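You operate a simulated robot arm through the tools that you are given. There is no shell and no other tool. Be economical: measure what you need, move in short steps, check, and stop when the job is done.

You run a simulated two-armed robot. Do the job below in one go: nothing can be reset, and whatever is moved stays where it is left.

Task
Pick up the short black hose from the keep tray with one hand, pass it to the other hand and put it on the low shelf of the short bench. Set down upright: short black hose.

It is judged by the outcome, as a careful person would: the job done as asked, and still so three seconds after it is handed in. It fails if anything else is knocked over, pushed out of place, dropped, spilled or broken.

Robot
Two 7-joint arms with two-finger grippers on one trunk, on a base that drives. Base frame: it is fixed to the floor where the robot stands at the start and does not move with it; the origin is under the middle of the robot, x ahead of it, y to its left, z up. Units: mm, rad, N and s.
The left shoulder is at the start at [99, 216, 1091], the right one opposite. With the tool pointing down near the work surface each hand reaches from about 340 to 840 mm from the robot's upright axis, wherever it stands, measured 20 degrees to its own side. Places, roughly: low shelf of the short bench [1300, -400, 200]. Payload 3.18 kg a hand.
The TCP of each hand is the grasp point between the finger pads, 30 mm short of the fingertips. In the tool frame z runs along the fingers and y along their closing line. Largest opening 144 mm; the body of the gripper starts 103 mm behind the TCP.
Orientation is that of the tool frame in the base frame, as [roll, pitch, yaw] about the fixed x, y, z axes, in that order (R = Rz(yaw) Ry(pitch) Rx(roll)). With the fingers straight down and closing along the base's y, the tool's x points along the base's -x, its y along +y and its z along -z.

Tools
- The arms move only by the tool step_arm. It takes "left_targets", "right_targets" or both (then of equal length, played together; a hand with none holds still); each is a list of rows, each a list of 3 entries, a list of its own where there are three numbers: the shift along the base's x, y, z in mm, then the turn, a rotation vector about the base's x, y, z in rad, then the gripper command, from -1 (shut) to 1 (fully open), values between in proportion. In form: [[[dx, dy, dz], [wx, wy, wz], claw], ...]. A call has 1 to 20 rows; each row shifts and turns the commanded pose from where the row before left it. Each row takes 0.2 s and may step no farther than 50 mm and 0.15 rad from the row before; otherwise, or with a gripper value out of range, the whole call is refused. A pose out of reach is approached as far as the arm can. The call stops where the force on the tool passes 40 N (or 10 N more than at its start, if that is more) or the arm is blocked; 0.2 s more then pass. The fingers move at their own pace and stop on an object; they squeeze with about 43 N. The grip force told is the motor's: it shows also when the fingers shut on nothing. Time passes only in rows, and 0.2 s behind the last, so rows that do not move let the fingers close. It gives the time, the measured TCP pose, the force on the tool (base axes), the opening and the grip force at its end, in the units of the frame above (readings bear some noise), with the torque about the TCP (base axes, N m) and any sound that the robot's microphone picked up, and new pictures: "pictures" is both (left out), scene, wrist or none (wrist: the cameras of the hands that moved).
- Cameras (640 x 400 px; columns grow to the right, rows downward): "scene" is now at [190.7, -48.8, 1277]; the picture's right is [-0.55, -0.84, 0.00], its down [-0.49, 0.32, -0.81] and it looks along [0.68, -0.44, -0.59] (base axes); focal length 248 px, centre (320, 200). "left" rides on the left gripper at [76, -16, -143] in its tool frame; the picture's right is [0.21, 0.98, 0.00], its down [-0.84, 0.18, -0.51] and it looks along [-0.50, 0.11, 0.86] (tool axes); focal length 218 px, centre (320, 200). "right" rides on the right gripper at [77, 16, -143] in its tool frame; the picture's right is [-0.21, 0.98, 0.00], its down [-0.84, -0.18, -0.51] and it looks along [-0.50, -0.11, 0.86] (tool axes); focal length 218 px, centre (320, 200). There is no depth. A picture from a camera that has moved, and an enlarged one, comes with that camera's place and axes in the base frame and with its lens.
- raise_lower(by): slides the trunk up (or, below 0, down) by that many mm; the arms and the scene camera ride with it, the base frame stays. It gives what a move gives, with no picture.
- base_move(legs): drives the robot by 1 to 6 legs, each [ahead, left, turn to the left] in mm, mm and rad, along the robot's own axes; the way and the turn of a leg run together, so that a leg with both is an arc; at most 1500 mm and 3.142 rad a leg. The arms and the cameras ride along, it lands a little off, and it stops where it bumps. It gives what a move gives, and a new picture of the scene camera.
- aim_head(pan, tilt): turns the head with the scene camera to pan (to the left, within 1.396 rad either way) and tilt (down, from -0.506 to 1.204), counted from straight ahead of the robot. It gives what a move gives, and a new picture of the scene camera.
- enlarge(camera, box): a new picture of the part [left, top, right, bottom] of that camera's present view, enlarged. The clock stands still meanwhile.
- hand_in(): hands the job in; it is judged then, once.

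Go step by step. Nothing tells you exact positions but the pictures and the camera data: compare them with the known pose of the tool, close in by small moves and look again before you grip or let go. The budget is 120 turns and 260 pictures, counting those below and the enlarged ones. Unless the task says otherwise, let go and move clear before handing in, and close with one line.

The tools are called after ">>>" by a JSON object that holds its "op" and its "data". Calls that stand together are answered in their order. step_arm: Moves the arms, as the interface text tells. Its arguments: {"type":"object","properties":{"left_targets":{"type":"array","items":{"type":"array"}},"right_targets":{"type":"array","items":{"type":"array"}},"pictures":{"type":"string","enum":["both","scene","wrist","none"]}},"required":[]} The other tools are called the same way: raise_lower (by) slides the trunk up or down; base_move (legs) drives the base; aim_head (pan, tilt) turns the head that bears the scene camera; enlarge (camera, box) takes an enlarged picture of a part of a camera's view; hand_in () hands the job in.

At the start:

```text
time_s: 0.0
left_position: [494.5, 4.0, 1011.2]
left_tool_rot: [-3.14, 0.0, -3.14]
left_ft_force: [-0.1, -0.5, -0.1]
left_moment: [0.0, 0.04, -0.01]
left_grip_width: 143.8
left_grasp_force: 0.0
right_position: [320.7, -376.1, 1053.9]
right_tool_rot: [3.141, 0.0, -3.141]
right_ft_force: [-0.8, -0.4, -0.5]
right_moment: [-0.01, 0.02, -0.03]
right_grip_width: 144.1
right_grasp_force: 0.0
trunk travel left (down, up): [-175.0, 194.0]
robot x, y, heading: [-3.8, 1.8, 0.001]
head pan, tilt: [-0.579, 0.628]
```

scene: 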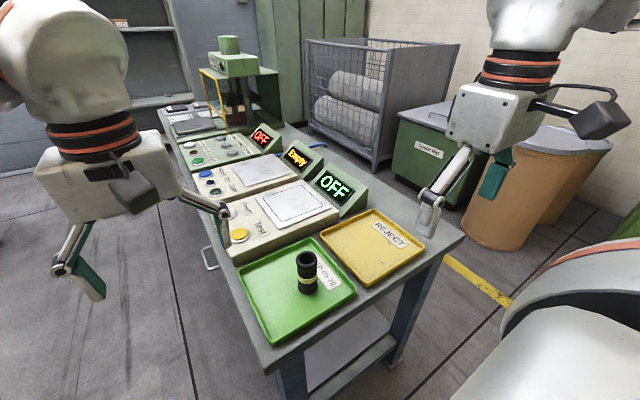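
right: 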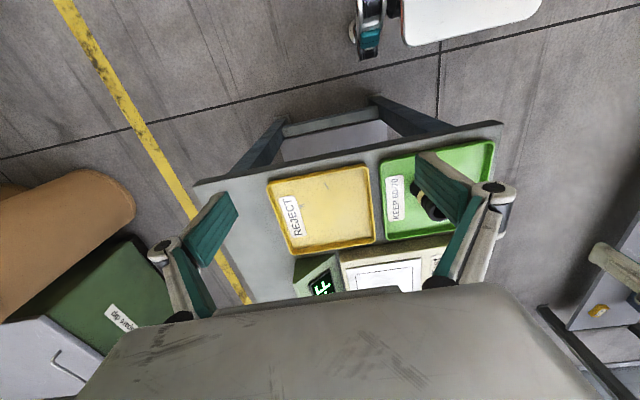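
left: 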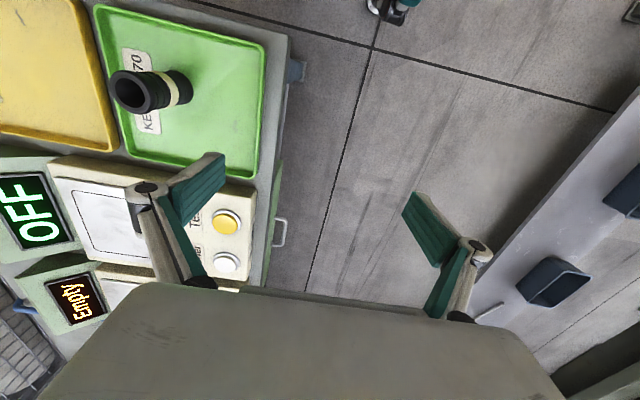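

The hose stands upright in the green tray at roughly (481, -202), with the tray floor near z=800 by triangulation. I'll look round to find the low shelf before I move anything.

>>> {"op": "aim_head", "data": {"pan": -0.3, "tilt": 0.9}}

>>> {"op": "aim_head", "data": {"pan": 0.5, "tilt": 0.5}}

>>> {"op": "aim_head", "data": {"pan": -0.15, "tilt": 0.35}}

```text
time_s: 0.8
left_position: [494.8, 2.6, 1008.3]
left_tool_rot: [-3.14, 0.0, -3.141]
left_ft_force: [0.4, 0.1, -0.9]
left_moment: [0.02, 0.02, 0.0]
left_grip_width: 143.9
left_grasp_force: 0.1
right_position: [319.2, -377.7, 1053.4]
right_tool_rot: [3.142, -0.003, 3.141]
right_ft_force: [-0.4, 0.2, 0.0]
right_moment: [0.01, -0.02, 0.03]
right_grip_width: 144.1
right_grasp_force: 0.0
trunk travel left (down, up): [-175.0, 194.0]
robot x, y, heading: [2.5, -3.4, 0.005]
head pan, tilt: [-0.3, 0.901]
camera scene: at [189.5, -23.3, 1254.7], right [-0.3, -0.96, 0.0], down [-0.75, 0.23, -0.62], along [0.59, -0.18, -0.78], focal length 248 px, centre (320, 200)
```

scene: 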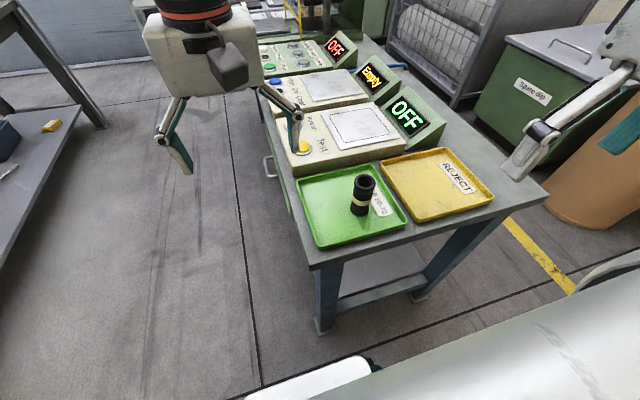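

```text
time_s: 1.9
left_position: [495.7, 3.3, 1010.4]
left_tool_rot: [3.141, 0.001, -3.141]
left_ft_force: [0.3, 0.1, -0.3]
left_moment: [0.01, -0.01, 0.03]
left_grip_width: 144.1
left_grasp_force: 0.1
right_position: [321.1, -376.4, 1055.0]
right_tool_rot: [-3.14, -0.002, -3.141]
right_ft_force: [-0.2, 0.1, -0.1]
right_moment: [-0.04, 0.01, 0.02]
right_grip_width: 143.8
right_grasp_force: 0.0
trunk travel left (down, up): [-175.0, 194.0]
robot x, y, heading: [2.6, -3.7, -0.002]
head pan, tilt: [0.499, 0.499]
camera scene: at [197.4, 42.6, 1288.4], right [0.48, -0.88, 0.0], down [-0.42, -0.23, -0.88], along [0.77, 0.42, -0.48], focal length 248 px, centre (320, 200)
```

scene: 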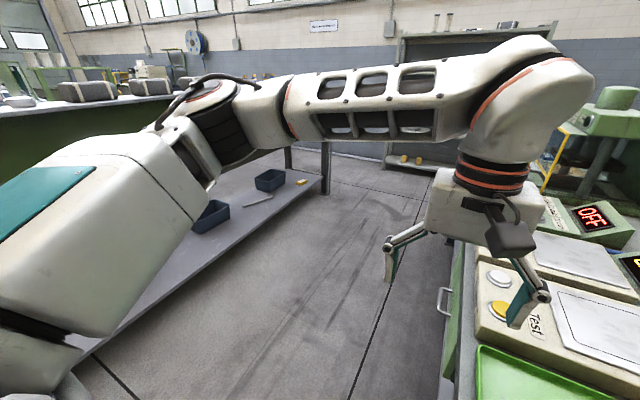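

```text
time_s: 3.0
left_position: [494.2, 3.3, 1009.6]
left_tool_rot: [3.14, 0.0, -3.141]
left_ft_force: [-0.2, 0.4, 0.0]
left_moment: [0.03, 0.05, 0.01]
left_grip_width: 143.9
left_grasp_force: 0.2
right_position: [320.8, -377.3, 1053.2]
right_tool_rot: [-3.141, 0.0, -3.14]
right_ft_force: [-0.2, -0.5, 0.1]
right_moment: [-0.01, -0.03, 0.02]
right_grip_width: 144.0
right_grasp_force: 0.1
trunk travel left (down, up): [-175.0, 194.0]
robot x, y, heading: [1.7, -0.8, -0.003]
head pan, tilt: [-0.15, 0.351]
camera scene: at [209.5, -14.7, 1302.1], right [-0.15, -0.99, 0.0], down [-0.34, 0.05, -0.94], along [0.93, -0.14, -0.34], focal length 248 px, centre (320, 200)
```

scene: 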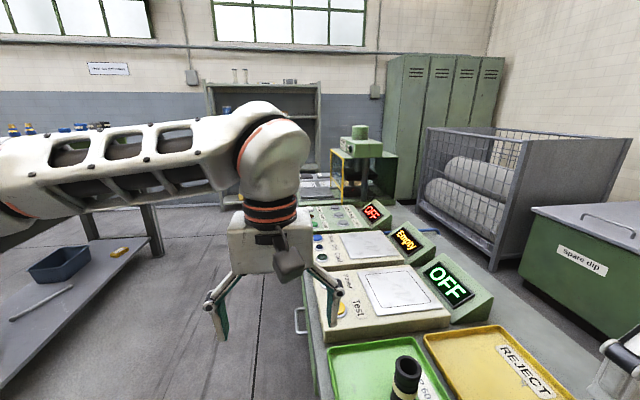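

The tray bench runs ahead from x≈400 and its low shelf can be reached from the near end, so that is where the hose goes. The hose is near (478, -203), z about 800 to 897. The right hand will pick with its fingers closing along x, so I turn it 90° above the hose and move the left hand aside.

>>> {"op": "step_arm", "data": {"right_targets": [[[14, 15.5, 0], [0, 0, 0.1428], 0.3], [[14, 15.5, 0], [0, 0, 0.1428], 0.3], [[14, 15.5, 0], [0, 0, 0.1428], 0.3], [[14, 15.5, 0], [0, 0, 0.1428], 0.3], [[14, 15.5, 0], [0, 0, 0.1428], 0.3], [[14, 15.5, 0], [0, 0, 0.1428], 0.3], [[14, 15.5, 0], [0, 0, 0.1428], 0.3], [[14, 15.5, 0], [0, 0, 0.1428], 0.3], [[14, 15.5, 0], [0, 0, 0.1428], 0.3], [[14, 15.5, 0], [0, 0, 0.1428], 0.3], [[17, 17, 0], [0, 0, 0.1428], 0.3]], "left_targets": [[[0, 18, 0], [0, 0, 0], 1], [[0, 18, 0], [0, 0, 0], 1], [[0, 18, 0], [0, 0, 0], 1], [[0, 18, 0], [0, 0, 0], 1], [[0, 18, 0], [0, 0, 0], 1], [[0, 18, 0], [0, 0, 0], 1], [[0, 18, 0], [0, 0, 0], 1], [[0, 18, 0], [0, 0, 0], 1], [[0, 18, 0], [0, 0, 0], 1], [[0, 18, 0], [0, 0, 0], 1], [[0, 18, 0], [0, 0, 0], 1]]}}

>>> {"op": "aim_head", "data": {"pan": -0.4, "tilt": 0.8}}

```text
time_s: 5.1
left_position: [494.5, 176.0, 1010.4]
left_tool_rot: [3.141, -0.002, -3.141]
left_ft_force: [1.1, -0.1, -0.3]
left_moment: [0.0, 0.01, 0.01]
left_grip_width: 143.9
left_grasp_force: 0.1
right_position: [246.0, -143.3, 1036.2]
right_tool_rot: [3.107, 0.003, -1.885]
right_ft_force: [5.5, -1.0, -1.4]
right_moment: [0.42, 0.77, 0.24]
right_grip_width: 93.4
right_grasp_force: 0.1
right hand out of reach, approached as far as the arm can: row 1, 2, 3, 4, 5, 6, 7, 8, 9, 10
trunk travel left (down, up): [-175.0, 194.0]
robot x, y, heading: [-1.1, -0.7, 0.004]
head pan, tilt: [-0.15, 0.351]
stopped in row 10 (right hand): the force on the tool passed its limit at 96 N (the readings are from after the stop); the commanded pose is now the measured one
camera scene: at [209.3, -14.9, 1302.5], right [-0.15, -0.99, 0.0], down [-0.34, 0.05, -0.94], along [0.93, -0.14, -0.34], focal length 248 px, centre (320, 200)
camera right: at [212.7, -213.3, 1179.1], right [-0.87, 0.5, 0.03], down [0.45, 0.74, 0.5], along [0.23, 0.45, -0.86], focal length 218 px, centre (320, 200)
camera left: at [417.5, 157.8, 1152.8], right [-0.21, 0.98, 0.0], down [0.84, 0.18, 0.51], along [0.49, 0.11, -0.86], focal length 218 px, centre (320, 200)
```

scene: 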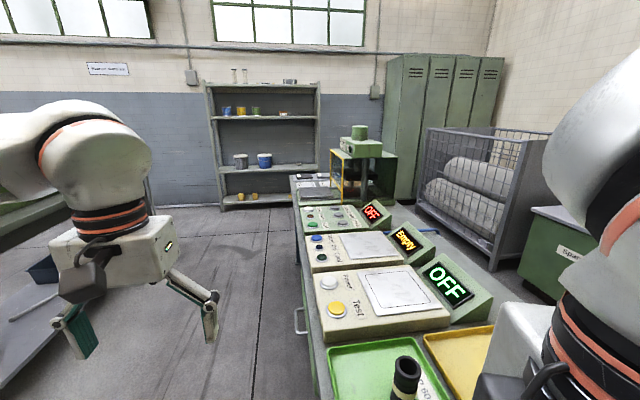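
right: 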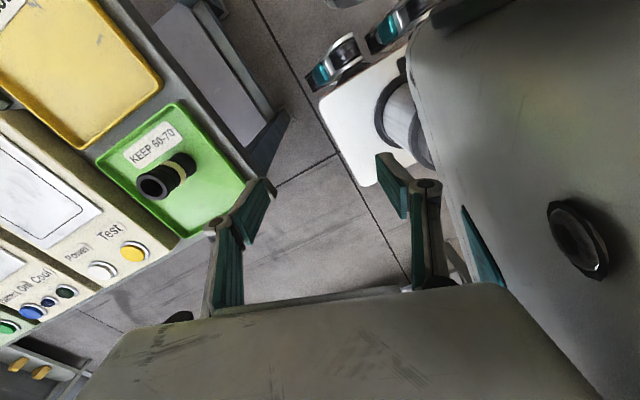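
left: 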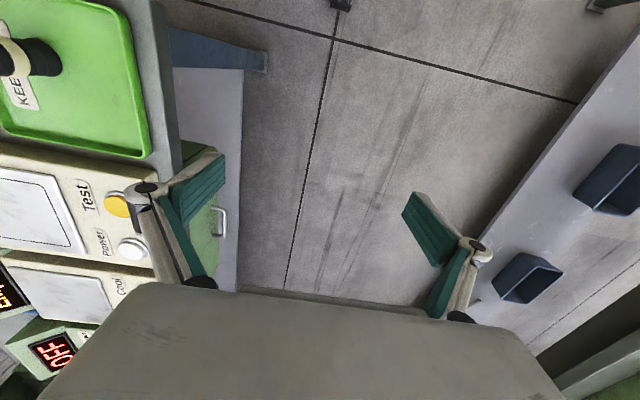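

```text
time_s: 6.0
left_position: [495.1, 175.1, 1009.6]
left_tool_rot: [-3.141, -0.002, -3.14]
left_ft_force: [0.0, 0.1, 0.2]
left_moment: [0.02, 0.0, 0.04]
left_grip_width: 143.9
left_grasp_force: 0.1
right_position: [247.3, -143.5, 1035.1]
right_tool_rot: [3.107, 0.004, -1.885]
right_ft_force: [13.6, -2.3, -3.3]
right_moment: [0.36, 1.72, 0.34]
right_grip_width: 93.7
right_grasp_force: 0.0
trunk travel left (down, up): [-175.0, 194.0]
robot x, y, heading: [-0.5, 0.2, -0.001]
head pan, tilt: [-0.4, 0.799]
camera scene: at [192.0, -32.2, 1262.6], right [-0.39, -0.92, 0.0], down [-0.66, 0.28, -0.7], along [0.64, -0.27, -0.72], focal length 248 px, centre (320, 200)
```

scene: 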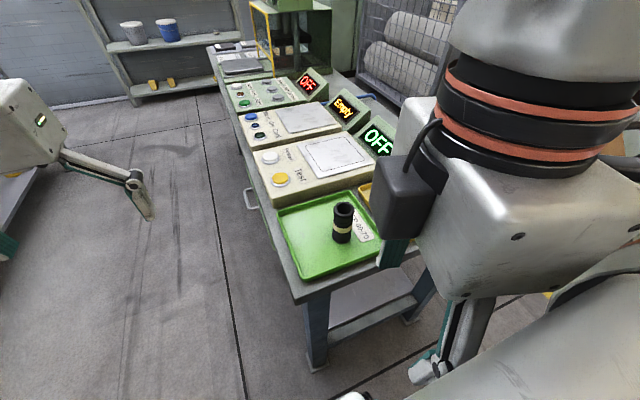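

The right hand's turn toward -y was out of reach and pressed the arm against something near the body. I'll retrace it to the starting pose.

>>> {"op": "step_arm", "data": {"right_targets": [[[7, -23, 2], [0, 0, -0.1256], 0.3], [[7, -23, 2], [0, 0, -0.1256], 0.3], [[7, -23, 2], [0, 0, -0.1256], 0.3], [[7, -23, 2], [0, 0, -0.1256], 0.3], [[7, -23, 2], [0, 0, -0.1256], 0.3], [[7, -23, 2], [0, 0, -0.1256], 0.3], [[7, -23, 2], [0, 0, -0.1256], 0.3], [[7, -23, 2], [0, 0, -0.1256], 0.3], [[7, -23, 2], [0, 0, -0.1256], 0.3], [[10, -26, 2], [0, 0, -0.1256], 0.3]], "pictures": "scene"}}

```text
time_s: 8.2
left_position: [494.2, 175.2, 1009.9]
left_tool_rot: [3.14, -0.002, -3.14]
left_ft_force: [-0.7, -0.1, 0.8]
left_moment: [-0.01, 0.03, 0.04]
left_grip_width: 144.0
left_grasp_force: 0.1
right_position: [323.3, -375.9, 1057.4]
right_tool_rot: [3.105, 0.003, 3.14]
right_ft_force: [0.6, 0.3, 0.1]
right_moment: [-0.01, -0.01, -0.04]
right_grip_width: 93.5
right_grasp_force: 0.1
right hand out of reach, approached as far as the arm can: row 3
trunk travel left (down, up): [-175.0, 194.0]
robot x, y, heading: [-1.5, 3.2, 0.002]
head pan, tilt: [-0.4, 0.799]
camera scene: at [191.9, -32.6, 1262.5], right [-0.39, -0.92, 0.0], down [-0.66, 0.28, -0.7], along [0.64, -0.27, -0.72], focal length 248 px, centre (320, 200)
```

scene: 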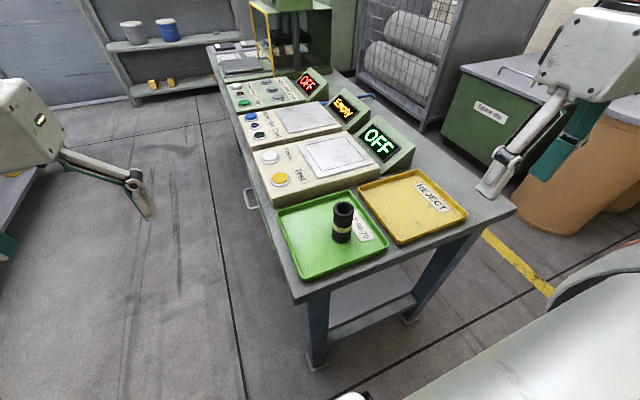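

Recovered. Now I go above the hose with the original yaw, closing along y.

>>> {"op": "step_arm", "data": {"right_targets": [[[19.4, 21.6, -6], [0.036, 0, 0], 0.3], [[19.4, 21.6, -6], [0, 0, 0], 0.3], [[19.4, 21.6, -6], [0, 0, 0], 0.3], [[19.4, 21.6, -6], [0, 0, 0], 0.3], [[19.4, 21.6, -6], [0, 0, 0], 0.3], [[19.4, 21.6, -6], [0, 0, 0], 0.3], [[19.4, 21.6, -6], [0, 0, 0], 0.3], [[19.4, 21.6, -6], [0, 0, 0], 0.3]]}}

```text
time_s: 10.0
left_position: [495.4, 176.6, 1008.2]
left_tool_rot: [3.141, -0.002, -3.139]
left_ft_force: [-0.3, 0.3, -0.8]
left_moment: [-0.01, 0.02, 0.0]
left_grip_width: 144.0
left_grasp_force: 0.1
right_position: [479.8, -204.4, 1008.1]
right_tool_rot: [3.072, 0.001, 3.141]
right_ft_force: [1.4, 1.2, 0.3]
right_moment: [-0.02, 0.01, 0.01]
right_grip_width: 93.3
right_grasp_force: 0.0
trunk travel left (down, up): [-175.0, 194.0]
robot x, y, heading: [0.7, -1.1, -0.002]
head pan, tilt: [-0.4, 0.799]
camera scene: at [193.0, -32.1, 1262.2], right [-0.39, -0.92, 0.0], down [-0.66, 0.28, -0.7], along [0.64, -0.27, -0.72], focal length 248 px, centre (320, 200)
camera right: at [403.8, -197.6, 1153.2], right [0.21, 0.98, 0.07], down [0.84, -0.21, 0.49], along [0.5, -0.04, -0.87], focal length 218 px, centre (320, 200)
```

scene: 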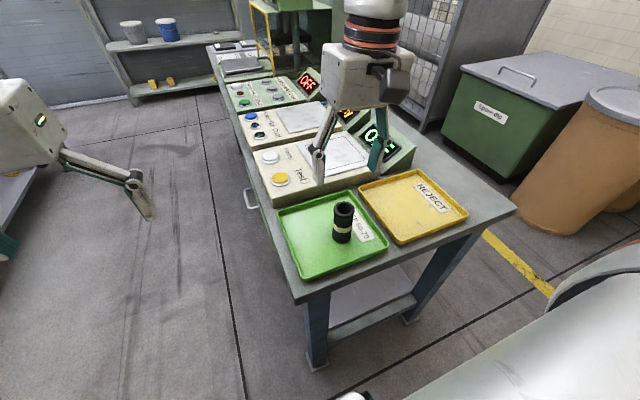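
right: 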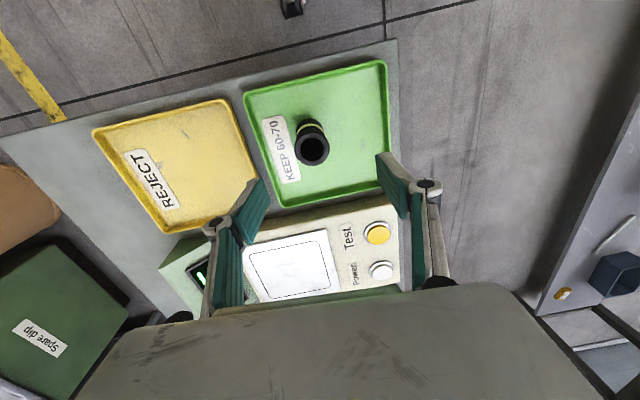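

The hand is centred over the hose at about (479, -204). I'll level the roll, go down to z≈888 and then close.

>>> {"op": "step_arm", "data": {"right_targets": [[[0, 0, -20], [-0.035, 0, 0], 0.3], [[0, 0, -20], [-0.034, 0, 0], 0.3], [[0, 0, -20], [0, 0, 0], 0.3], [[0, 0, -20], [0, 0, 0], 0.3], [[0, 0, -20], [0, 0, 0], 0.3], [[0, 0, -10], [0, 0, 0], 0.3]]}}

>>> {"op": "enlarge", "data": {"camera": "scene", "box": [240, 120, 440, 290]}}

```text
time_s: 11.4
left_position: [494.9, 176.2, 1009.9]
left_tool_rot: [3.141, -0.001, -3.139]
left_ft_force: [-0.2, -0.5, -0.5]
left_moment: [-0.02, 0.0, -0.03]
left_grip_width: 144.0
left_grasp_force: 0.1
right_position: [476.2, -202.3, 900.8]
right_tool_rot: [3.14, 0.004, -3.141]
right_ft_force: [0.0, 0.4, -0.3]
right_moment: [-0.01, -0.01, -0.02]
right_grip_width: 93.4
right_grasp_force: 0.0
trunk travel left (down, up): [-175.0, 194.0]
robot x, y, heading: [4.2, 3.4, -0.0]
head pan, tilt: [-0.4, 0.799]
camera scene: at [192.0, -32.3, 1262.5], right [-0.39, -0.92, 0.0], down [-0.66, 0.28, -0.7], along [0.64, -0.27, -0.72], focal length 248 px, centre (320, 200)
camera right: at [401.0, -187.4, 1043.7], right [0.21, 0.98, 0.0], down [0.84, -0.18, 0.51], along [0.5, -0.1, -0.86], focal length 218 px, centre (320, 200)
```

scene: 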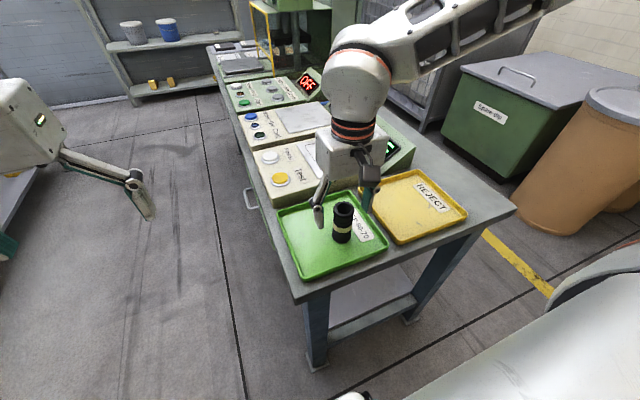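
right: 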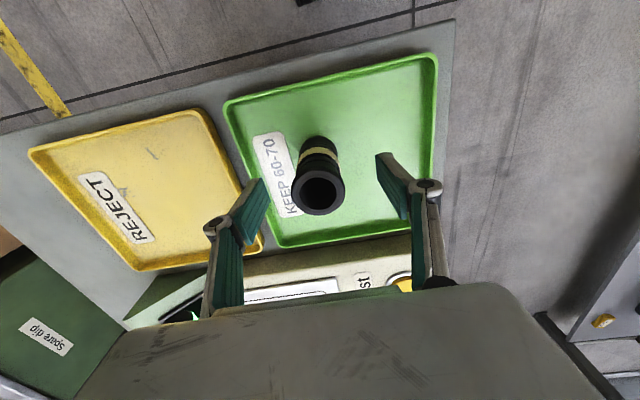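

```text
2.35 times, centred on (340, 205) of scene
camera zoom: at [192.0, -32.3, 1262.5], right [-0.39, -0.92, 0.0], down [-0.66, 0.28, -0.7], along [0.64, -0.27, -0.72], focal length 584 px, centre (273, 188)
```

zoom: 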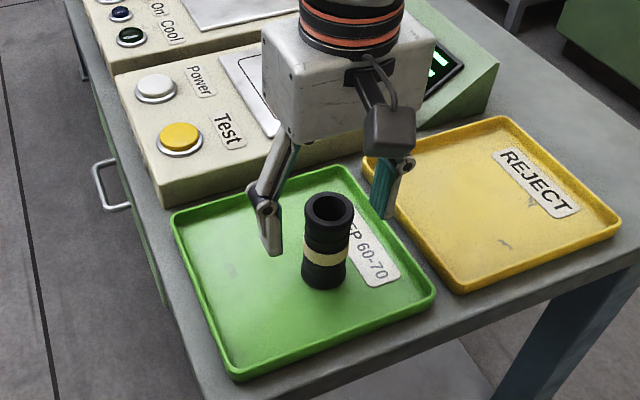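

Both cameras agree that the hose sits between the fingers. I go down another 14 mm and close.

>>> {"op": "step_arm", "data": {"right_targets": [[[1, 0, -14], [0, 0, 0], 0.3], [[0, 0, 0], [0, 0, 0], -0.2], [[0, 0, 0], [0, 0, 0], -1], [[0, 0, 0], [0, 0, 0], -1], [[0, 0, 0], [0, 0, 0], -1]]}}

```text
time_s: 12.6
left_position: [493.9, 175.6, 1009.7]
left_tool_rot: [-3.142, -0.001, -3.141]
left_ft_force: [-0.7, 0.1, 0.4]
left_moment: [-0.03, 0.0, 0.0]
left_grip_width: 143.9
left_grasp_force: 0.0
right_position: [477.8, -203.3, 886.1]
right_tool_rot: [3.141, 0.001, -3.14]
right_ft_force: [0.0, -0.5, -0.1]
right_moment: [-0.01, 0.03, 0.01]
right_grip_width: 44.4
right_grasp_force: 42.6
trunk travel left (down, up): [-175.0, 194.0]
robot x, y, heading: [-2.2, -1.5, 0.004]
head pan, tilt: [-0.4, 0.799]
camera scene: at [191.9, -32.3, 1262.5], right [-0.39, -0.92, 0.0], down [-0.66, 0.28, -0.7], along [0.64, -0.27, -0.72], focal length 248 px, centre (320, 200)
camera right: at [401.2, -187.7, 1028.7], right [0.21, 0.98, 0.0], down [0.84, -0.18, 0.51], along [0.5, -0.1, -0.86], focal length 218 px, centre (320, 200)
```

scene: 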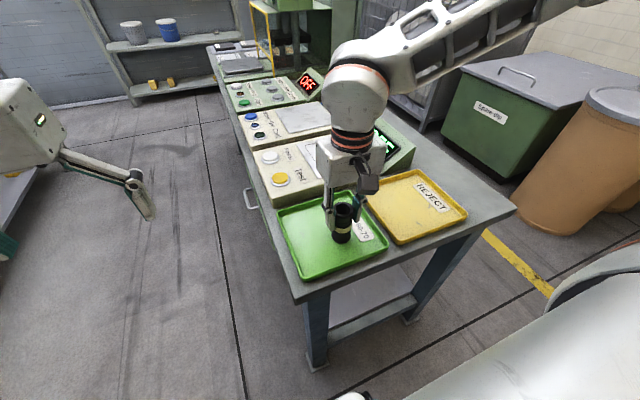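
right: 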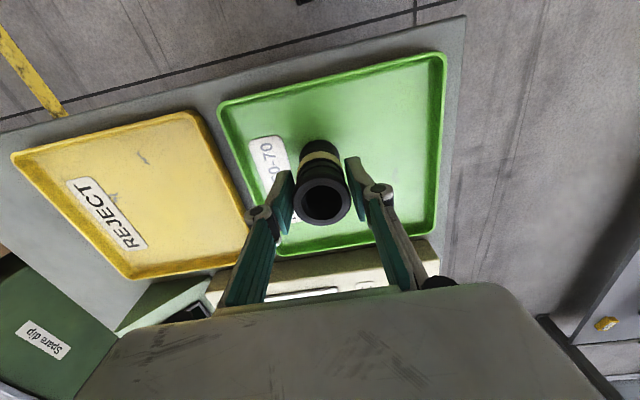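

Gripped: width 44 mm, force 43 N. I lift the hose and at the same time tilt the left hand to point forward and 30° below level.

>>> {"op": "step_arm", "data": {"right_targets": [[[0, 0, 20], [0, 0, 0], -1], [[0, 0, 20], [0, 0, 0], -1], [[0, 0, 20], [0, 0, 0], -1], [[0, 0, 20], [0, 0, 0], -1], [[0, 0, 20], [0, 0, 0], -1], [[0, 0, 20], [0, 0, 0], -1], [[0, 0, 20], [0, 0, 0], -1]], "left_targets": [[[0, 10, 0], [0, -0.1496, 0], 0.3], [[0, 10, 0], [0, -0.1496, 0], 0.3], [[0, 10, 0], [0, -0.1496, 0], 0.3], [[0, 10, 0], [0, -0.1496, 0], 0.3], [[0, 10, 0], [0, -0.1496, 0], 0.3], [[0, 10, 0], [0, -0.1496, 0], 0.3], [[0, 10, 0], [0, -0.1496, 0], 0.3]], "pictures": "scene"}}

>>> {"op": "aim_head", "data": {"pan": 0.0, "tilt": 0.6}}

```text
time_s: 14.2
left_position: [576.5, 223.6, 1041.2]
left_tool_rot: [-3.137, 1.046, -3.138]
left_ft_force: [0.4, -0.2, 0.3]
left_moment: [0.0, 0.03, -0.02]
left_grip_width: 93.4
left_grasp_force: 0.0
left hand out of reach, approached as far as the arm can: row 5, 6, 7
right_position: [479.1, -203.0, 1025.2]
right_tool_rot: [3.139, 0.002, -3.14]
right_ft_force: [0.4, -0.2, -1.1]
right_moment: [0.01, 0.0, 0.01]
right_grip_width: 44.5
right_grasp_force: 43.2
trunk travel left (down, up): [-175.0, 194.0]
robot x, y, heading: [2.6, 1.8, -0.002]
head pan, tilt: [-0.4, 0.799]
camera scene: at [192.1, -32.1, 1262.4], right [-0.39, -0.92, 0.0], down [-0.66, 0.28, -0.7], along [0.64, -0.27, -0.72], focal length 248 px, centre (320, 200)
```

scene: 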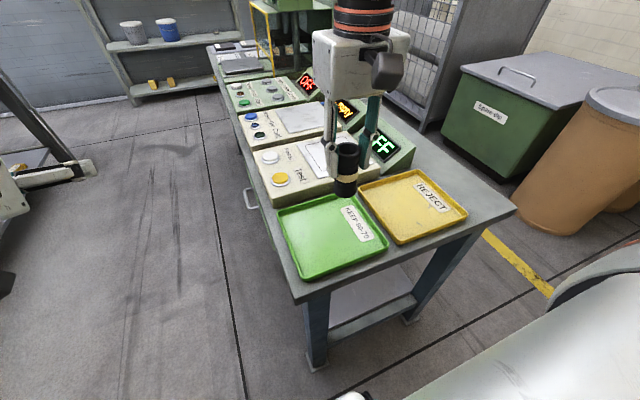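

```text
time_s: 15.1
left_position: [576.6, 224.8, 1042.0]
left_tool_rot: [-3.137, 1.044, -3.138]
left_ft_force: [-0.4, -0.1, 0.0]
left_moment: [-0.01, -0.03, 0.01]
left_grip_width: 93.9
left_grasp_force: 0.1
right_position: [479.8, -202.1, 1026.3]
right_tool_rot: [3.139, 0.002, -3.141]
right_ft_force: [0.0, -0.3, -0.8]
right_moment: [0.03, -0.01, 0.02]
right_grip_width: 44.4
right_grasp_force: 43.3
trunk travel left (down, up): [-175.0, 194.0]
robot x, y, heading: [0.9, 3.5, -0.004]
head pan, tilt: [0.0, 0.6]
camera scene: at [206.1, -1.0, 1279.3], right [0.0, -1.0, 0.0], down [-0.57, 0.0, -0.82], along [0.82, 0.0, -0.57], focal length 248 px, centre (320, 200)
```

scene: 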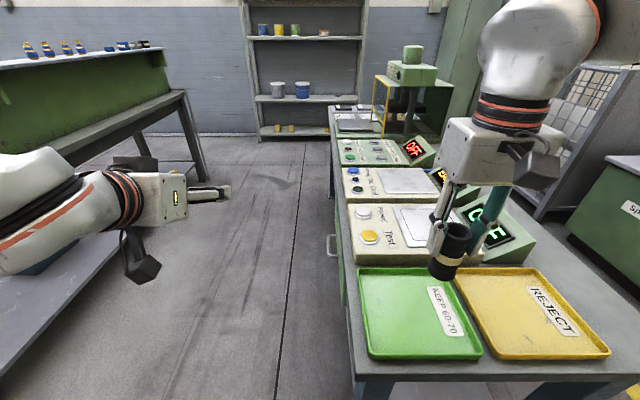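

The left hand points forward but it couldn't stay that close to the body. Next I yaw it toward -y while moving it a little outward.

>>> {"op": "step_arm", "data": {"left_targets": [[[10, 0, 5], [0, 0, -0.1428], 0.3], [[10, 0, 5], [0, 0, -0.1428], 0.3], [[10, 0, 5], [0, 0, -0.1428], 0.3], [[10, -5, 0], [0, 0, -0.1428], 0.3], [[10, -5, 0], [0, 0, -0.1428], 0.3], [[10, -5, 0], [0, 0, -0.1428], 0.3], [[10, -5, 0], [0, 0, -0.1428], 0.3], [[10, -5, 0], [0, 0, -0.1428], 0.3], [[0, -5, 0], [0, 0, -0.1428], 0.3], [[0, -5, 0], [0, 0, -0.1428], 0.3], [[0, -5, 0], [0, 0, -0.1428], 0.3]]}}

```text
time_s: 17.5
left_position: [627.9, 208.8, 1052.8]
left_tool_rot: [-3.141, 1.041, 2.389]
left_ft_force: [-1.2, -0.6, 0.4]
left_moment: [0.0, -0.02, 0.02]
left_grip_width: 93.9
left_grasp_force: 0.0
left hand out of reach, approached as far as the arm can: row 6, 7, 8, 9, 10, 11
right_position: [479.8, -202.7, 1026.3]
right_tool_rot: [3.14, 0.001, 3.141]
right_ft_force: [0.4, -0.4, -0.9]
right_moment: [0.01, 0.01, 0.03]
right_grip_width: 44.4
right_grasp_force: 42.9
trunk travel left (down, up): [-175.0, 194.0]
robot x, y, heading: [-2.1, 1.2, 0.0]
head pan, tilt: [0.0, 0.6]
camera scene: at [206.1, -0.9, 1279.4], right [0.0, -1.0, 0.0], down [-0.56, 0.0, -0.83], along [0.83, 0.0, -0.56], focal length 248 px, centre (320, 200)
camera left: at [499.1, 306.3, 1059.5], right [0.59, 0.79, -0.18], down [0.11, 0.14, 0.98], along [0.8, -0.6, -0.01], focal length 218 px, centre (320, 200)
```

scene: 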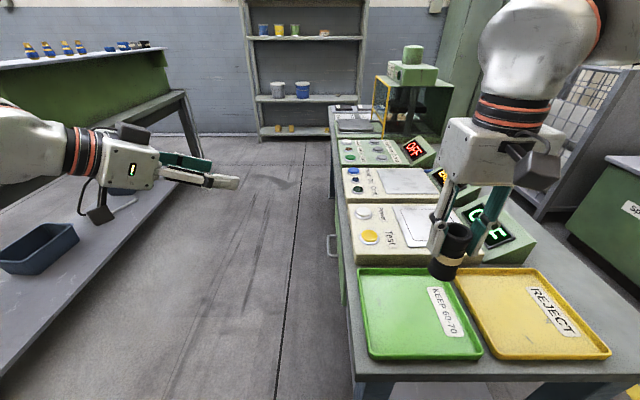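
left: 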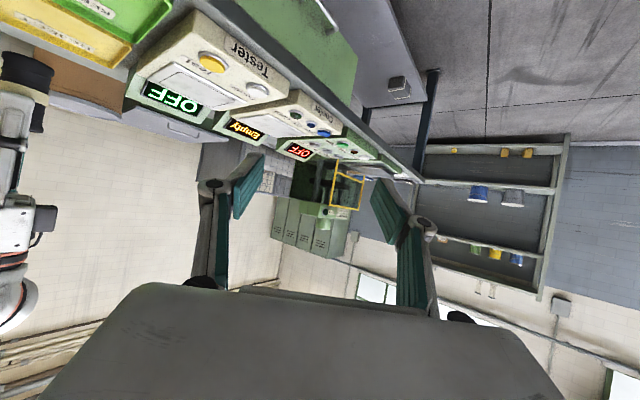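

Left yaw stopped near 45°, which is enough for a diagonal pass. I'll bring the right hand out and toward the middle while yawing it +45°, so the two closing lines are perpendicular.

>>> {"op": "step_arm", "data": {"right_targets": [[[14, 14, 5], [0, 0, 0], -1], [[14, 14, 5], [0, 0, 0], -1], [[14, 14, 5], [0, 0, 0.12], -1], [[14, 14, 5], [0, 0, 0.12], -1], [[14, 14, 5], [0, 0, 0.12], -1], [[14, 14, 5], [0, 0, 0.12], -1], [[14, 14, 5], [0, 0, 0.12], -1], [[14, 14, 5], [0, 0, 0.12], -1]]}}

```text
time_s: 19.3
left_position: [629.6, 209.6, 1053.7]
left_tool_rot: [-3.141, 1.042, 2.392]
left_ft_force: [0.3, 0.7, 0.3]
left_moment: [-0.02, -0.01, 0.0]
left_grip_width: 93.4
left_grasp_force: 0.0
right_position: [528.6, -132.4, 1040.6]
right_tool_rot: [3.099, 0.11, -2.621]
right_ft_force: [0.4, -0.3, -2.0]
right_moment: [0.01, 0.03, 0.03]
right_grip_width: 44.4
right_grasp_force: 43.1
right hand out of reach, approached as far as the arm can: row 4, 5, 6, 7, 8
trunk travel left (down, up): [-175.0, 194.0]
robot x, y, heading: [-0.3, 0.7, -0.004]
head pan, tilt: [0.0, 0.6]
camera scene: at [206.5, -0.7, 1279.2], right [0.0, -1.0, 0.0], down [-0.57, 0.0, -0.82], along [0.82, 0.0, -0.57], focal length 248 px, centre (320, 200)
camera right: at [445.2, -168.4, 1175.3], right [-0.31, 0.95, 0.06], down [0.78, 0.22, 0.59], along [0.54, 0.23, -0.81], focal length 218 px, centre (320, 200)
```

scene: 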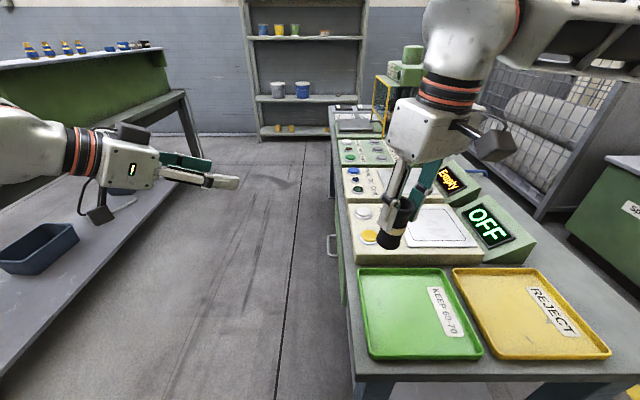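
right: 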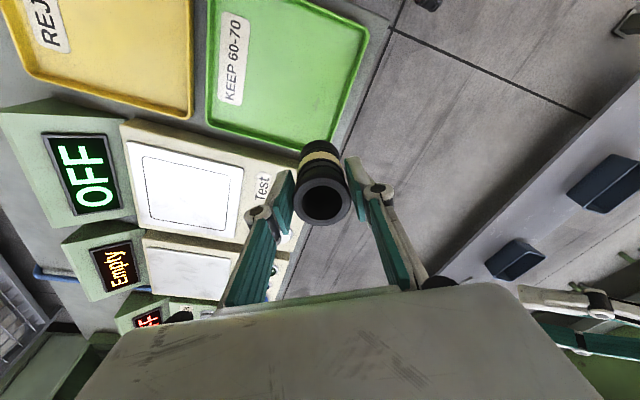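

Both arms run short of reach because the hands are nearly at shoulder height. I'll raise the trunk and then lower the hands relative to it.

>>> {"op": "raise_lower", "data": {"by": 180}}

>>> {"op": "step_arm", "data": {"right_targets": [[[0, 0, -25], [0, 0, 0], -1], [[0, 0, -25], [0, 0, 0], -1], [[0, 0, -25], [0, 0, 0], -1], [[0, 0, -25], [0, 0, 0], -1], [[0, 0, -25], [0, 0, 0], -1], [[0, 0, -25], [0, 0, 0], -1]], "left_targets": [[[0, 0, -25], [0, 0, 0], 0.3], [[0, 0, -25], [0, 0, 0], 0.3], [[0, 0, -25], [0, 0, 0], 0.3], [[0, 0, -25], [0, 0, 0], 0.3], [[0, 0, -25], [0, 0, 0], 0.3], [[0, 0, -25], [0, 0, 0], 0.3]]}}

```text
time_s: 21.3
left_position: [624.8, 210.2, 1250.3]
left_tool_rot: [3.101, 1.062, 2.359]
left_ft_force: [-0.1, -0.4, -0.1]
left_moment: [0.01, 0.0, 0.04]
left_grip_width: 93.5
left_grasp_force: 0.0
right_position: [483.9, -132.5, 1322.4]
right_tool_rot: [-3.066, 0.307, -2.598]
right_ft_force: [0.1, 0.0, -1.7]
right_moment: [0.01, -0.01, 0.02]
right_grip_width: 44.4
right_grasp_force: 43.6
trunk travel left (down, up): [-355.0, 14.0]
robot x, y, heading: [2.1, -2.1, 0.001]
head pan, tilt: [0.0, 0.6]
```

```text
time_s: 22.7
left_position: [625.9, 211.6, 1099.9]
left_tool_rot: [3.101, 1.065, 2.359]
left_ft_force: [-0.7, 0.3, 0.5]
left_moment: [0.0, 0.01, -0.07]
left_grip_width: 93.6
left_grasp_force: 0.0
right_position: [483.1, -131.4, 1172.5]
right_tool_rot: [-3.066, 0.307, -2.598]
right_ft_force: [0.7, -0.8, -1.6]
right_moment: [-0.04, 0.03, 0.0]
right_grip_width: 44.2
right_grasp_force: 43.1
trunk travel left (down, up): [-355.0, 14.0]
robot x, y, heading: [-1.7, 0.7, -0.006]
head pan, tilt: [0.0, 0.6]
camera scene: at [129.0, -0.5, 1464.8], right [0.0, -1.0, 0.0], down [-0.57, 0.0, -0.82], along [0.82, 0.0, -0.57], focal length 248 px, centre (320, 200)
camera right: at [371.2, -168.3, 1283.7], right [-0.31, 0.95, -0.01], down [0.63, 0.21, 0.75], along [0.71, 0.23, -0.66], focal length 218 px, centre (320, 200)
camera left: at [495.9, 308.3, 1101.4], right [0.59, 0.79, -0.16], down [0.08, 0.14, 0.99], along [0.8, -0.6, 0.02], focal length 218 px, centre (320, 200)
```

scene: 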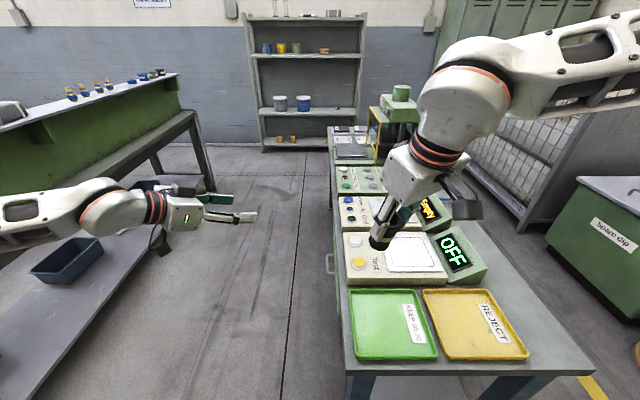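
right: 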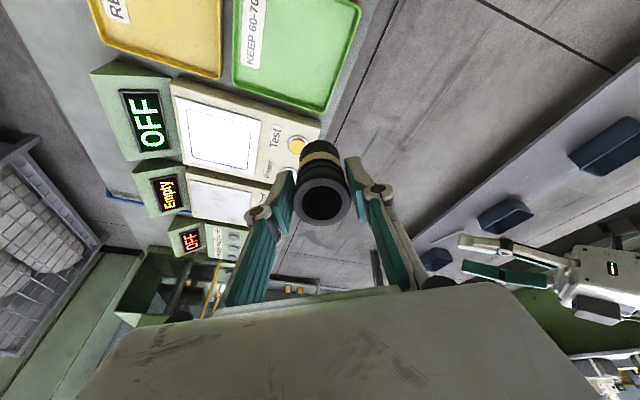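
left: 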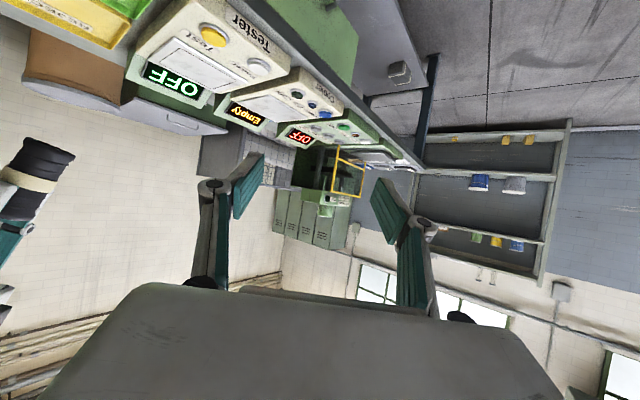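

The trunk is up. I'll straighten the right tool to vertical while lowering it to z≈1050, and bring the left hand down a little.

>>> {"op": "step_arm", "data": {"right_targets": [[[0, 0, -25], [-0.031, 0.101, 0], -1], [[0, 0, -25], [-0.031, 0.101, 0], -1], [[0, 0, -25], [-0.031, 0.101, 0], -1], [[5, 0, -25], [0, 0, 0.08], -1], [[5, 0, -25], [0, 0, 0.08], -1]], "left_targets": [[[0, 0, -20], [0, 0, 0], 0.3], [[0, 0, -20], [0, 0, 0], 0.3], [[0, 0, -20], [0, 0, 0], 0.3], [[0, 0, 0], [0, 0, 0], 0.3], [[0, 0, 0], [0, 0, 0], 0.3]], "pictures": "scene"}}

```text
time_s: 23.9
left_position: [625.1, 210.9, 1039.8]
left_tool_rot: [3.099, 1.062, 2.356]
left_ft_force: [-0.2, -0.5, -0.1]
left_moment: [-0.04, 0.0, -0.02]
left_grip_width: 93.7
left_grasp_force: 0.0
right_position: [480.3, -149.1, 1074.5]
right_tool_rot: [-3.132, 0.054, -2.448]
right_ft_force: [-0.3, -0.8, -0.5]
right_moment: [0.0, 0.02, -0.02]
right_grip_width: 44.3
right_grasp_force: 42.9
right hand out of reach, approached as far as the arm can: row 2, 3, 5
trunk travel left (down, up): [-355.0, 14.0]
robot x, y, heading: [-4.0, 1.3, -0.001]
head pan, tilt: [0.0, 0.6]
camera scene: at [128.2, -0.9, 1464.9], right [0.0, -1.0, 0.0], down [-0.57, 0.0, -0.82], along [0.82, 0.0, -0.57], focal length 248 px, centre (320, 200)
```

scene: 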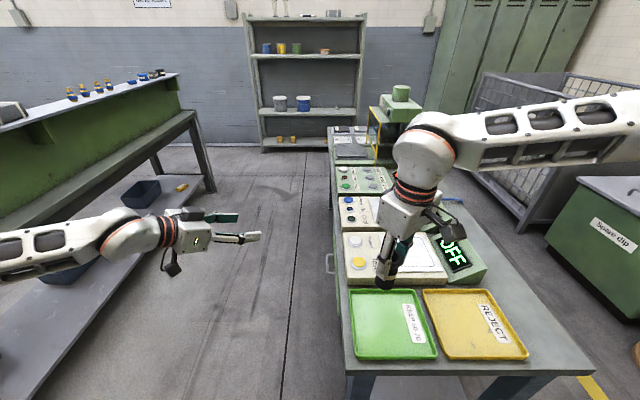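

The right hand is nearly vertical at yaw +40°. I try moving it outward to give the left hand room, straightening the last tilt on the way.

>>> {"op": "step_arm", "data": {"right_targets": [[[20, 5, -5], [-0.017, 0.02, 0], -1], [[20, 5, -5], [-0.017, 0.02, 0], -1], [[20, 5, -5], [0, 0, 0], -1], [[20, 5, -5], [0, 0, 0], -1], [[20, 5, -5], [0, 0, 0], -1], [[20, 5, -5], [0, 0, 0], -1]], "pictures": "scene"}}

```text
time_s: 25.3
left_position: [624.5, 210.4, 1039.5]
left_tool_rot: [3.099, 1.062, 2.356]
left_ft_force: [0.2, -0.9, 0.0]
left_moment: [0.0, 0.02, -0.02]
left_grip_width: 93.4
left_grasp_force: 0.0
right_position: [485.5, -174.9, 1034.5]
right_tool_rot: [-3.128, 0.007, -2.456]
right_ft_force: [0.4, -1.1, -1.5]
right_moment: [0.04, 0.02, -0.03]
right_grip_width: 44.5
right_grasp_force: 43.0
right hand out of reach, approached as far as the arm can: row 1, 2, 3, 4, 5, 6
trunk travel left (down, up): [-355.0, 14.0]
robot x, y, heading: [0.5, -2.4, 0.0]
head pan, tilt: [0.0, 0.6]
camera scene: at [128.0, -0.8, 1465.0], right [0.0, -1.0, 0.0], down [-0.56, 0.0, -0.83], along [0.83, 0.0, -0.56], focal length 248 px, centre (320, 200)
```

scene: 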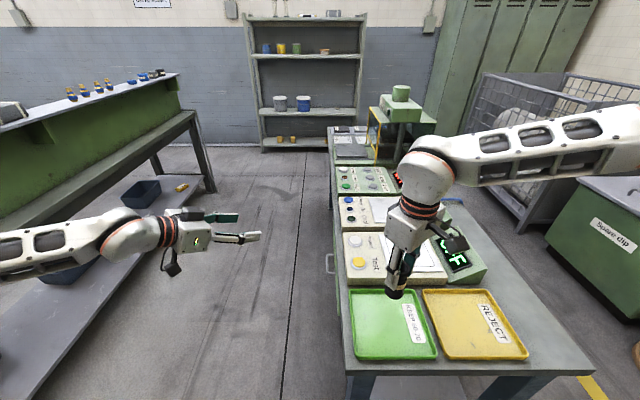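

At this yaw the right hand can't extend while vertical. Only the relative pose of the two hands matters for the pass, so I'll tilt the right hand forward and left by about 34°, with a little less yaw, while extending it.

>>> {"op": "step_arm", "data": {"right_targets": [[[0, 0, 0], [0, 0, -0.14], -1], [[15, 10, 5], [0.072, -0.125, 0], -1], [[15, 10, 5], [0.072, -0.125, 0], -1], [[15, 10, 5], [0.072, -0.125, 0], -1], [[15, 10, 5], [0.072, -0.125, 0], -1], [[15, 10, 0], [0, 0, 0], -1], [[15, 10, 0], [0, 0, 0], -1]], "pictures": "scene"}}

```text
time_s: 26.9
left_position: [626.5, 210.0, 1038.9]
left_tool_rot: [3.102, 1.063, 2.357]
left_ft_force: [-0.6, -0.3, -0.1]
left_moment: [0.02, 0.0, 0.02]
left_grip_width: 93.5
left_grasp_force: 0.1
right_position: [576.4, -114.6, 1055.3]
right_tool_rot: [-3.113, 0.577, -2.587]
right_ft_force: [-0.4, -0.2, -1.6]
right_moment: [0.0, 0.04, -0.04]
right_grip_width: 44.3
right_grasp_force: 42.7
trunk travel left (down, up): [-355.0, 14.0]
robot x, y, heading: [-1.0, -5.4, 0.004]
head pan, tilt: [0.0, 0.6]
camera scene: at [128.4, -0.9, 1464.9], right [0.0, -1.0, 0.0], down [-0.57, 0.0, -0.82], along [0.82, 0.0, -0.57], focal length 248 px, centre (320, 200)
```

scene: 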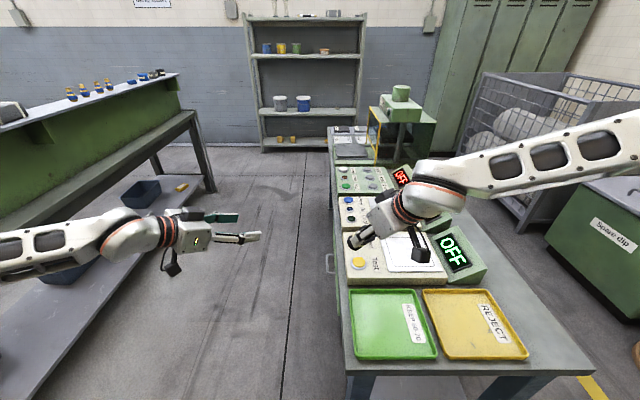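

Both hands are in comfortable diagonal poses about 56° apart. I roll the left hand so that its closing line is perpendicular to the hose axis, and bring it to a point 130 mm short of the grip.

>>> {"op": "step_arm", "data": {"left_targets": [[[0, 0, 5], [0.084, -0.0766, -0.063], 0.3], [[0, 0, 5], [0.084, -0.0766, -0.063], 0.3], [[0, 0, 5], [0.084, -0.0766, -0.063], 0.3], [[0, 0, 5], [0.084, -0.0766, -0.063], 0.3], [[-10, -20, 5], [0.084, -0.0766, -0.063], 0.3], [[-20, -40, 5], [0, 0, 0], 0.3], [[-20, -40, 5], [0, 0, 0], 0.3], [[-20, -40, 5], [0, 0, 0], 0.3], [[-20, -40, 2], [0, 0, 0], 0.3], [[-20, -40, 0], [0, 0, 0], 0.3]]}}

```text
time_s: 29.1
left_position: [555.0, 78.4, 1081.4]
left_tool_rot: [2.303, 0.754, 1.381]
left_ft_force: [0.3, 0.7, 0.5]
left_moment: [-0.03, -0.01, -0.01]
left_grip_width: 93.5
left_grasp_force: 0.0
left hand out of reach, approached as far as the arm can: row 8, 9, 10
right_position: [575.4, -115.2, 1056.3]
right_tool_rot: [-3.113, 0.577, -2.586]
right_ft_force: [0.8, 0.2, -0.7]
right_moment: [-0.01, 0.01, -0.03]
right_grip_width: 44.6
right_grasp_force: 43.3
trunk travel left (down, up): [-355.0, 14.0]
robot x, y, heading: [-0.3, 4.1, 0.004]
head pan, tilt: [0.0, 0.6]
camera scene: at [128.1, -1.1, 1465.0], right [0.0, -1.0, 0.0], down [-0.57, 0.0, -0.83], along [0.83, 0.0, -0.57], focal length 248 px, centre (320, 200)
camera left: at [461.3, 209.6, 1088.8], right [0.76, 0.52, 0.39], down [-0.31, -0.24, 0.92], along [0.57, -0.82, -0.02], focal length 218 px, centre (320, 200)
```

scene: 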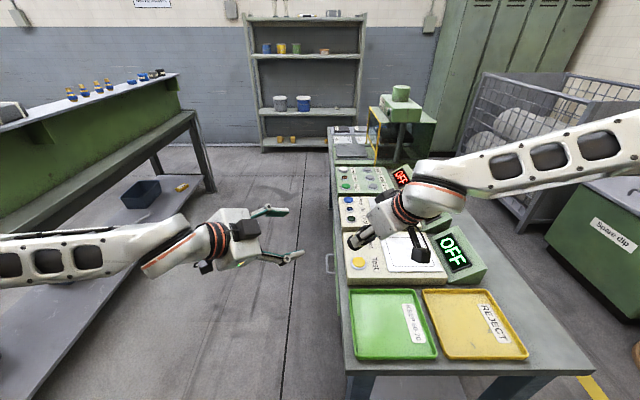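
left: 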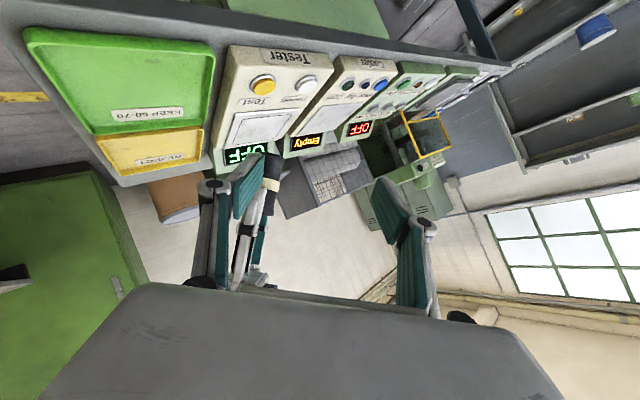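

The left hand is at its inward limit at exactly a usable pre-grip spot. I bring the right hand toward it by (+44, +103, 0).

>>> {"op": "step_arm", "data": {"right_targets": [[[8.8, 20.6, 0], [0, 0, 0], -1], [[8.8, 20.6, 0], [0, 0, 0], -1], [[8.8, 20.6, 0], [0, 0, 0], -1], [[8.8, 20.6, 0], [0, 0, 0], -1], [[8.8, 20.6, 0], [0, 0, 0], -1]]}}

>>> {"op": "enlarge", "data": {"camera": "left", "box": [160, 60, 480, 260]}}

```text
time_s: 30.3
left_position: [555.2, 78.6, 1080.9]
left_tool_rot: [2.304, 0.753, 1.382]
left_ft_force: [0.2, -0.9, -0.5]
left_moment: [-0.01, 0.03, -0.03]
left_grip_width: 93.3
left_grasp_force: 0.0
right_position: [582.3, -100.1, 1068.9]
right_tool_rot: [-3.114, 0.578, -2.587]
right_ft_force: [-0.2, -0.1, -1.1]
right_moment: [-0.02, 0.0, -0.01]
right_grip_width: 44.3
right_grasp_force: 43.0
right hand out of reach, approached as far as the arm can: row 1, 2, 3, 4, 5
trunk travel left (down, up): [-355.0, 14.0]
robot x, y, heading: [1.2, 2.6, -0.004]
head pan, tilt: [0.0, 0.6]
camera scene: at [128.2, -0.8, 1464.9], right [0.0, -1.0, 0.0], down [-0.57, 0.0, -0.82], along [0.82, 0.0, -0.57], focal length 248 px, centre (320, 200)
camera right: at [452.1, -158.7, 1147.6], right [-0.35, 0.93, 0.09], down [0.45, 0.08, 0.89], along [0.82, 0.36, -0.45], focal length 218 px, centre (320, 200)
```

scene: 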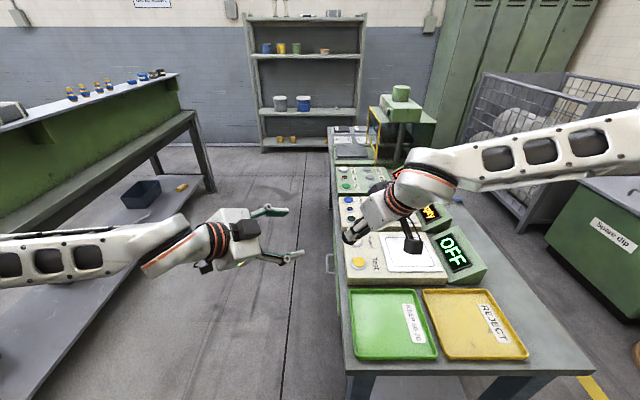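
right: 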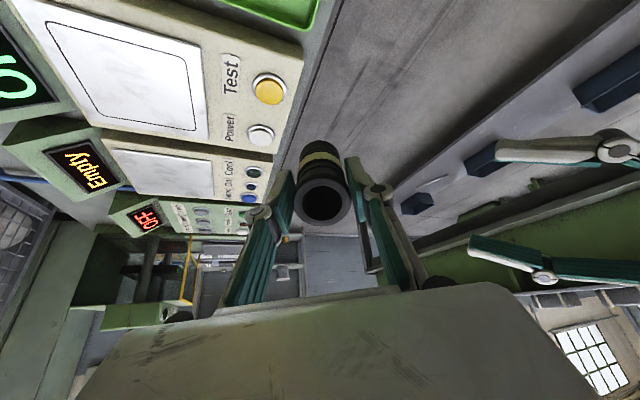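

```text
2.00 times, centred on (320, 160) of left
camera zoom: at [461.5, 210.0, 1088.7], right [0.76, 0.52, 0.39], down [-0.31, -0.24, 0.92], along [0.57, -0.82, -0.02], focal length 436 px, centre (320, 280)
```

zoom: 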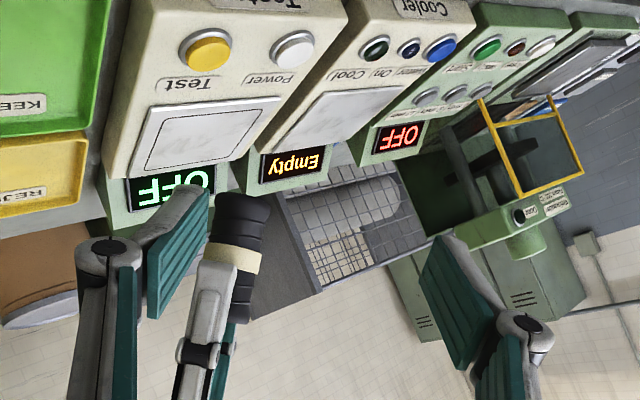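

The right hand is at its own inward limit. The left will come from below and outside instead, straddling the hose axis and then sliding up along it. First I check that it can reach that spot.

>>> {"op": "step_arm", "data": {"left_targets": [[[9.5, 0, -17.3], [0, 0, 0], 0.3], [[9.5, -17.5, -17.3], [0, 0, 0], 0.3], [[9.5, -17.5, -17.3], [0, 0, 0], 0.3], [[9.5, -17.5, -17.3], [0, 0, 0], 0.3], [[9.5, -17.5, -17.3], [0, 0, 0], 0.3], [[9.5, -17.5, -17.3], [0, 0, 0], 0.3], [[0, -17.5, 0], [0, 0, 0], 0.3]]}}

```text
time_s: 31.9
left_position: [647.1, 52.0, 991.4]
left_tool_rot: [2.303, 0.755, 1.381]
left_ft_force: [-0.2, -0.9, 0.1]
left_moment: [-0.01, 0.0, 0.01]
left_grip_width: 93.7
left_grasp_force: 0.0
left hand out of reach, approached as far as the arm can: row 1, 2, 3, 4, 5, 6, 7
right_position: [582.6, -101.5, 1069.6]
right_tool_rot: [-3.113, 0.578, -2.586]
right_ft_force: [0.9, -0.3, -1.1]
right_moment: [-0.06, 0.01, -0.02]
right_grip_width: 44.2
right_grasp_force: 42.9
trunk travel left (down, up): [-355.0, 14.0]
robot x, y, heading: [-0.5, -1.1, 0.002]
head pan, tilt: [0.0, 0.6]
camera scene: at [128.0, -1.3, 1465.0], right [0.0, -1.0, 0.0], down [-0.56, 0.0, -0.83], along [0.83, 0.0, -0.56], focal length 248 px, centre (320, 200)
camera left: at [553.0, 184.9, 999.0], right [0.77, 0.51, 0.39], down [-0.31, -0.24, 0.92], along [0.57, -0.82, -0.02], focal length 218 px, centre (320, 200)
```

scene: 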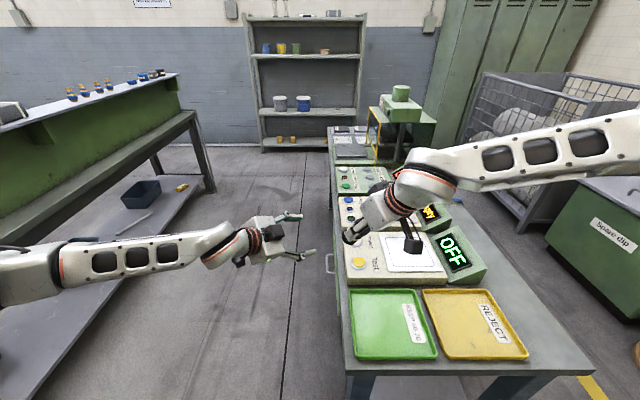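
left: 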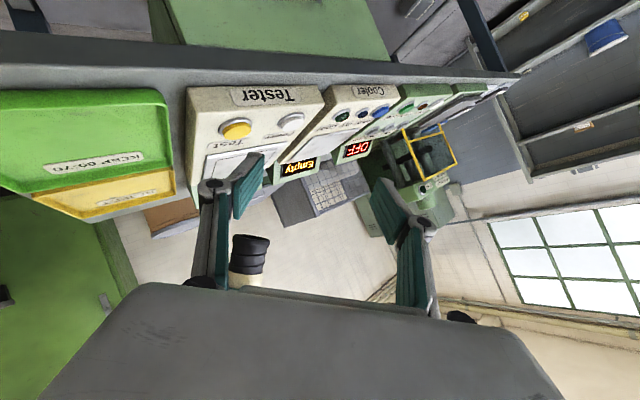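

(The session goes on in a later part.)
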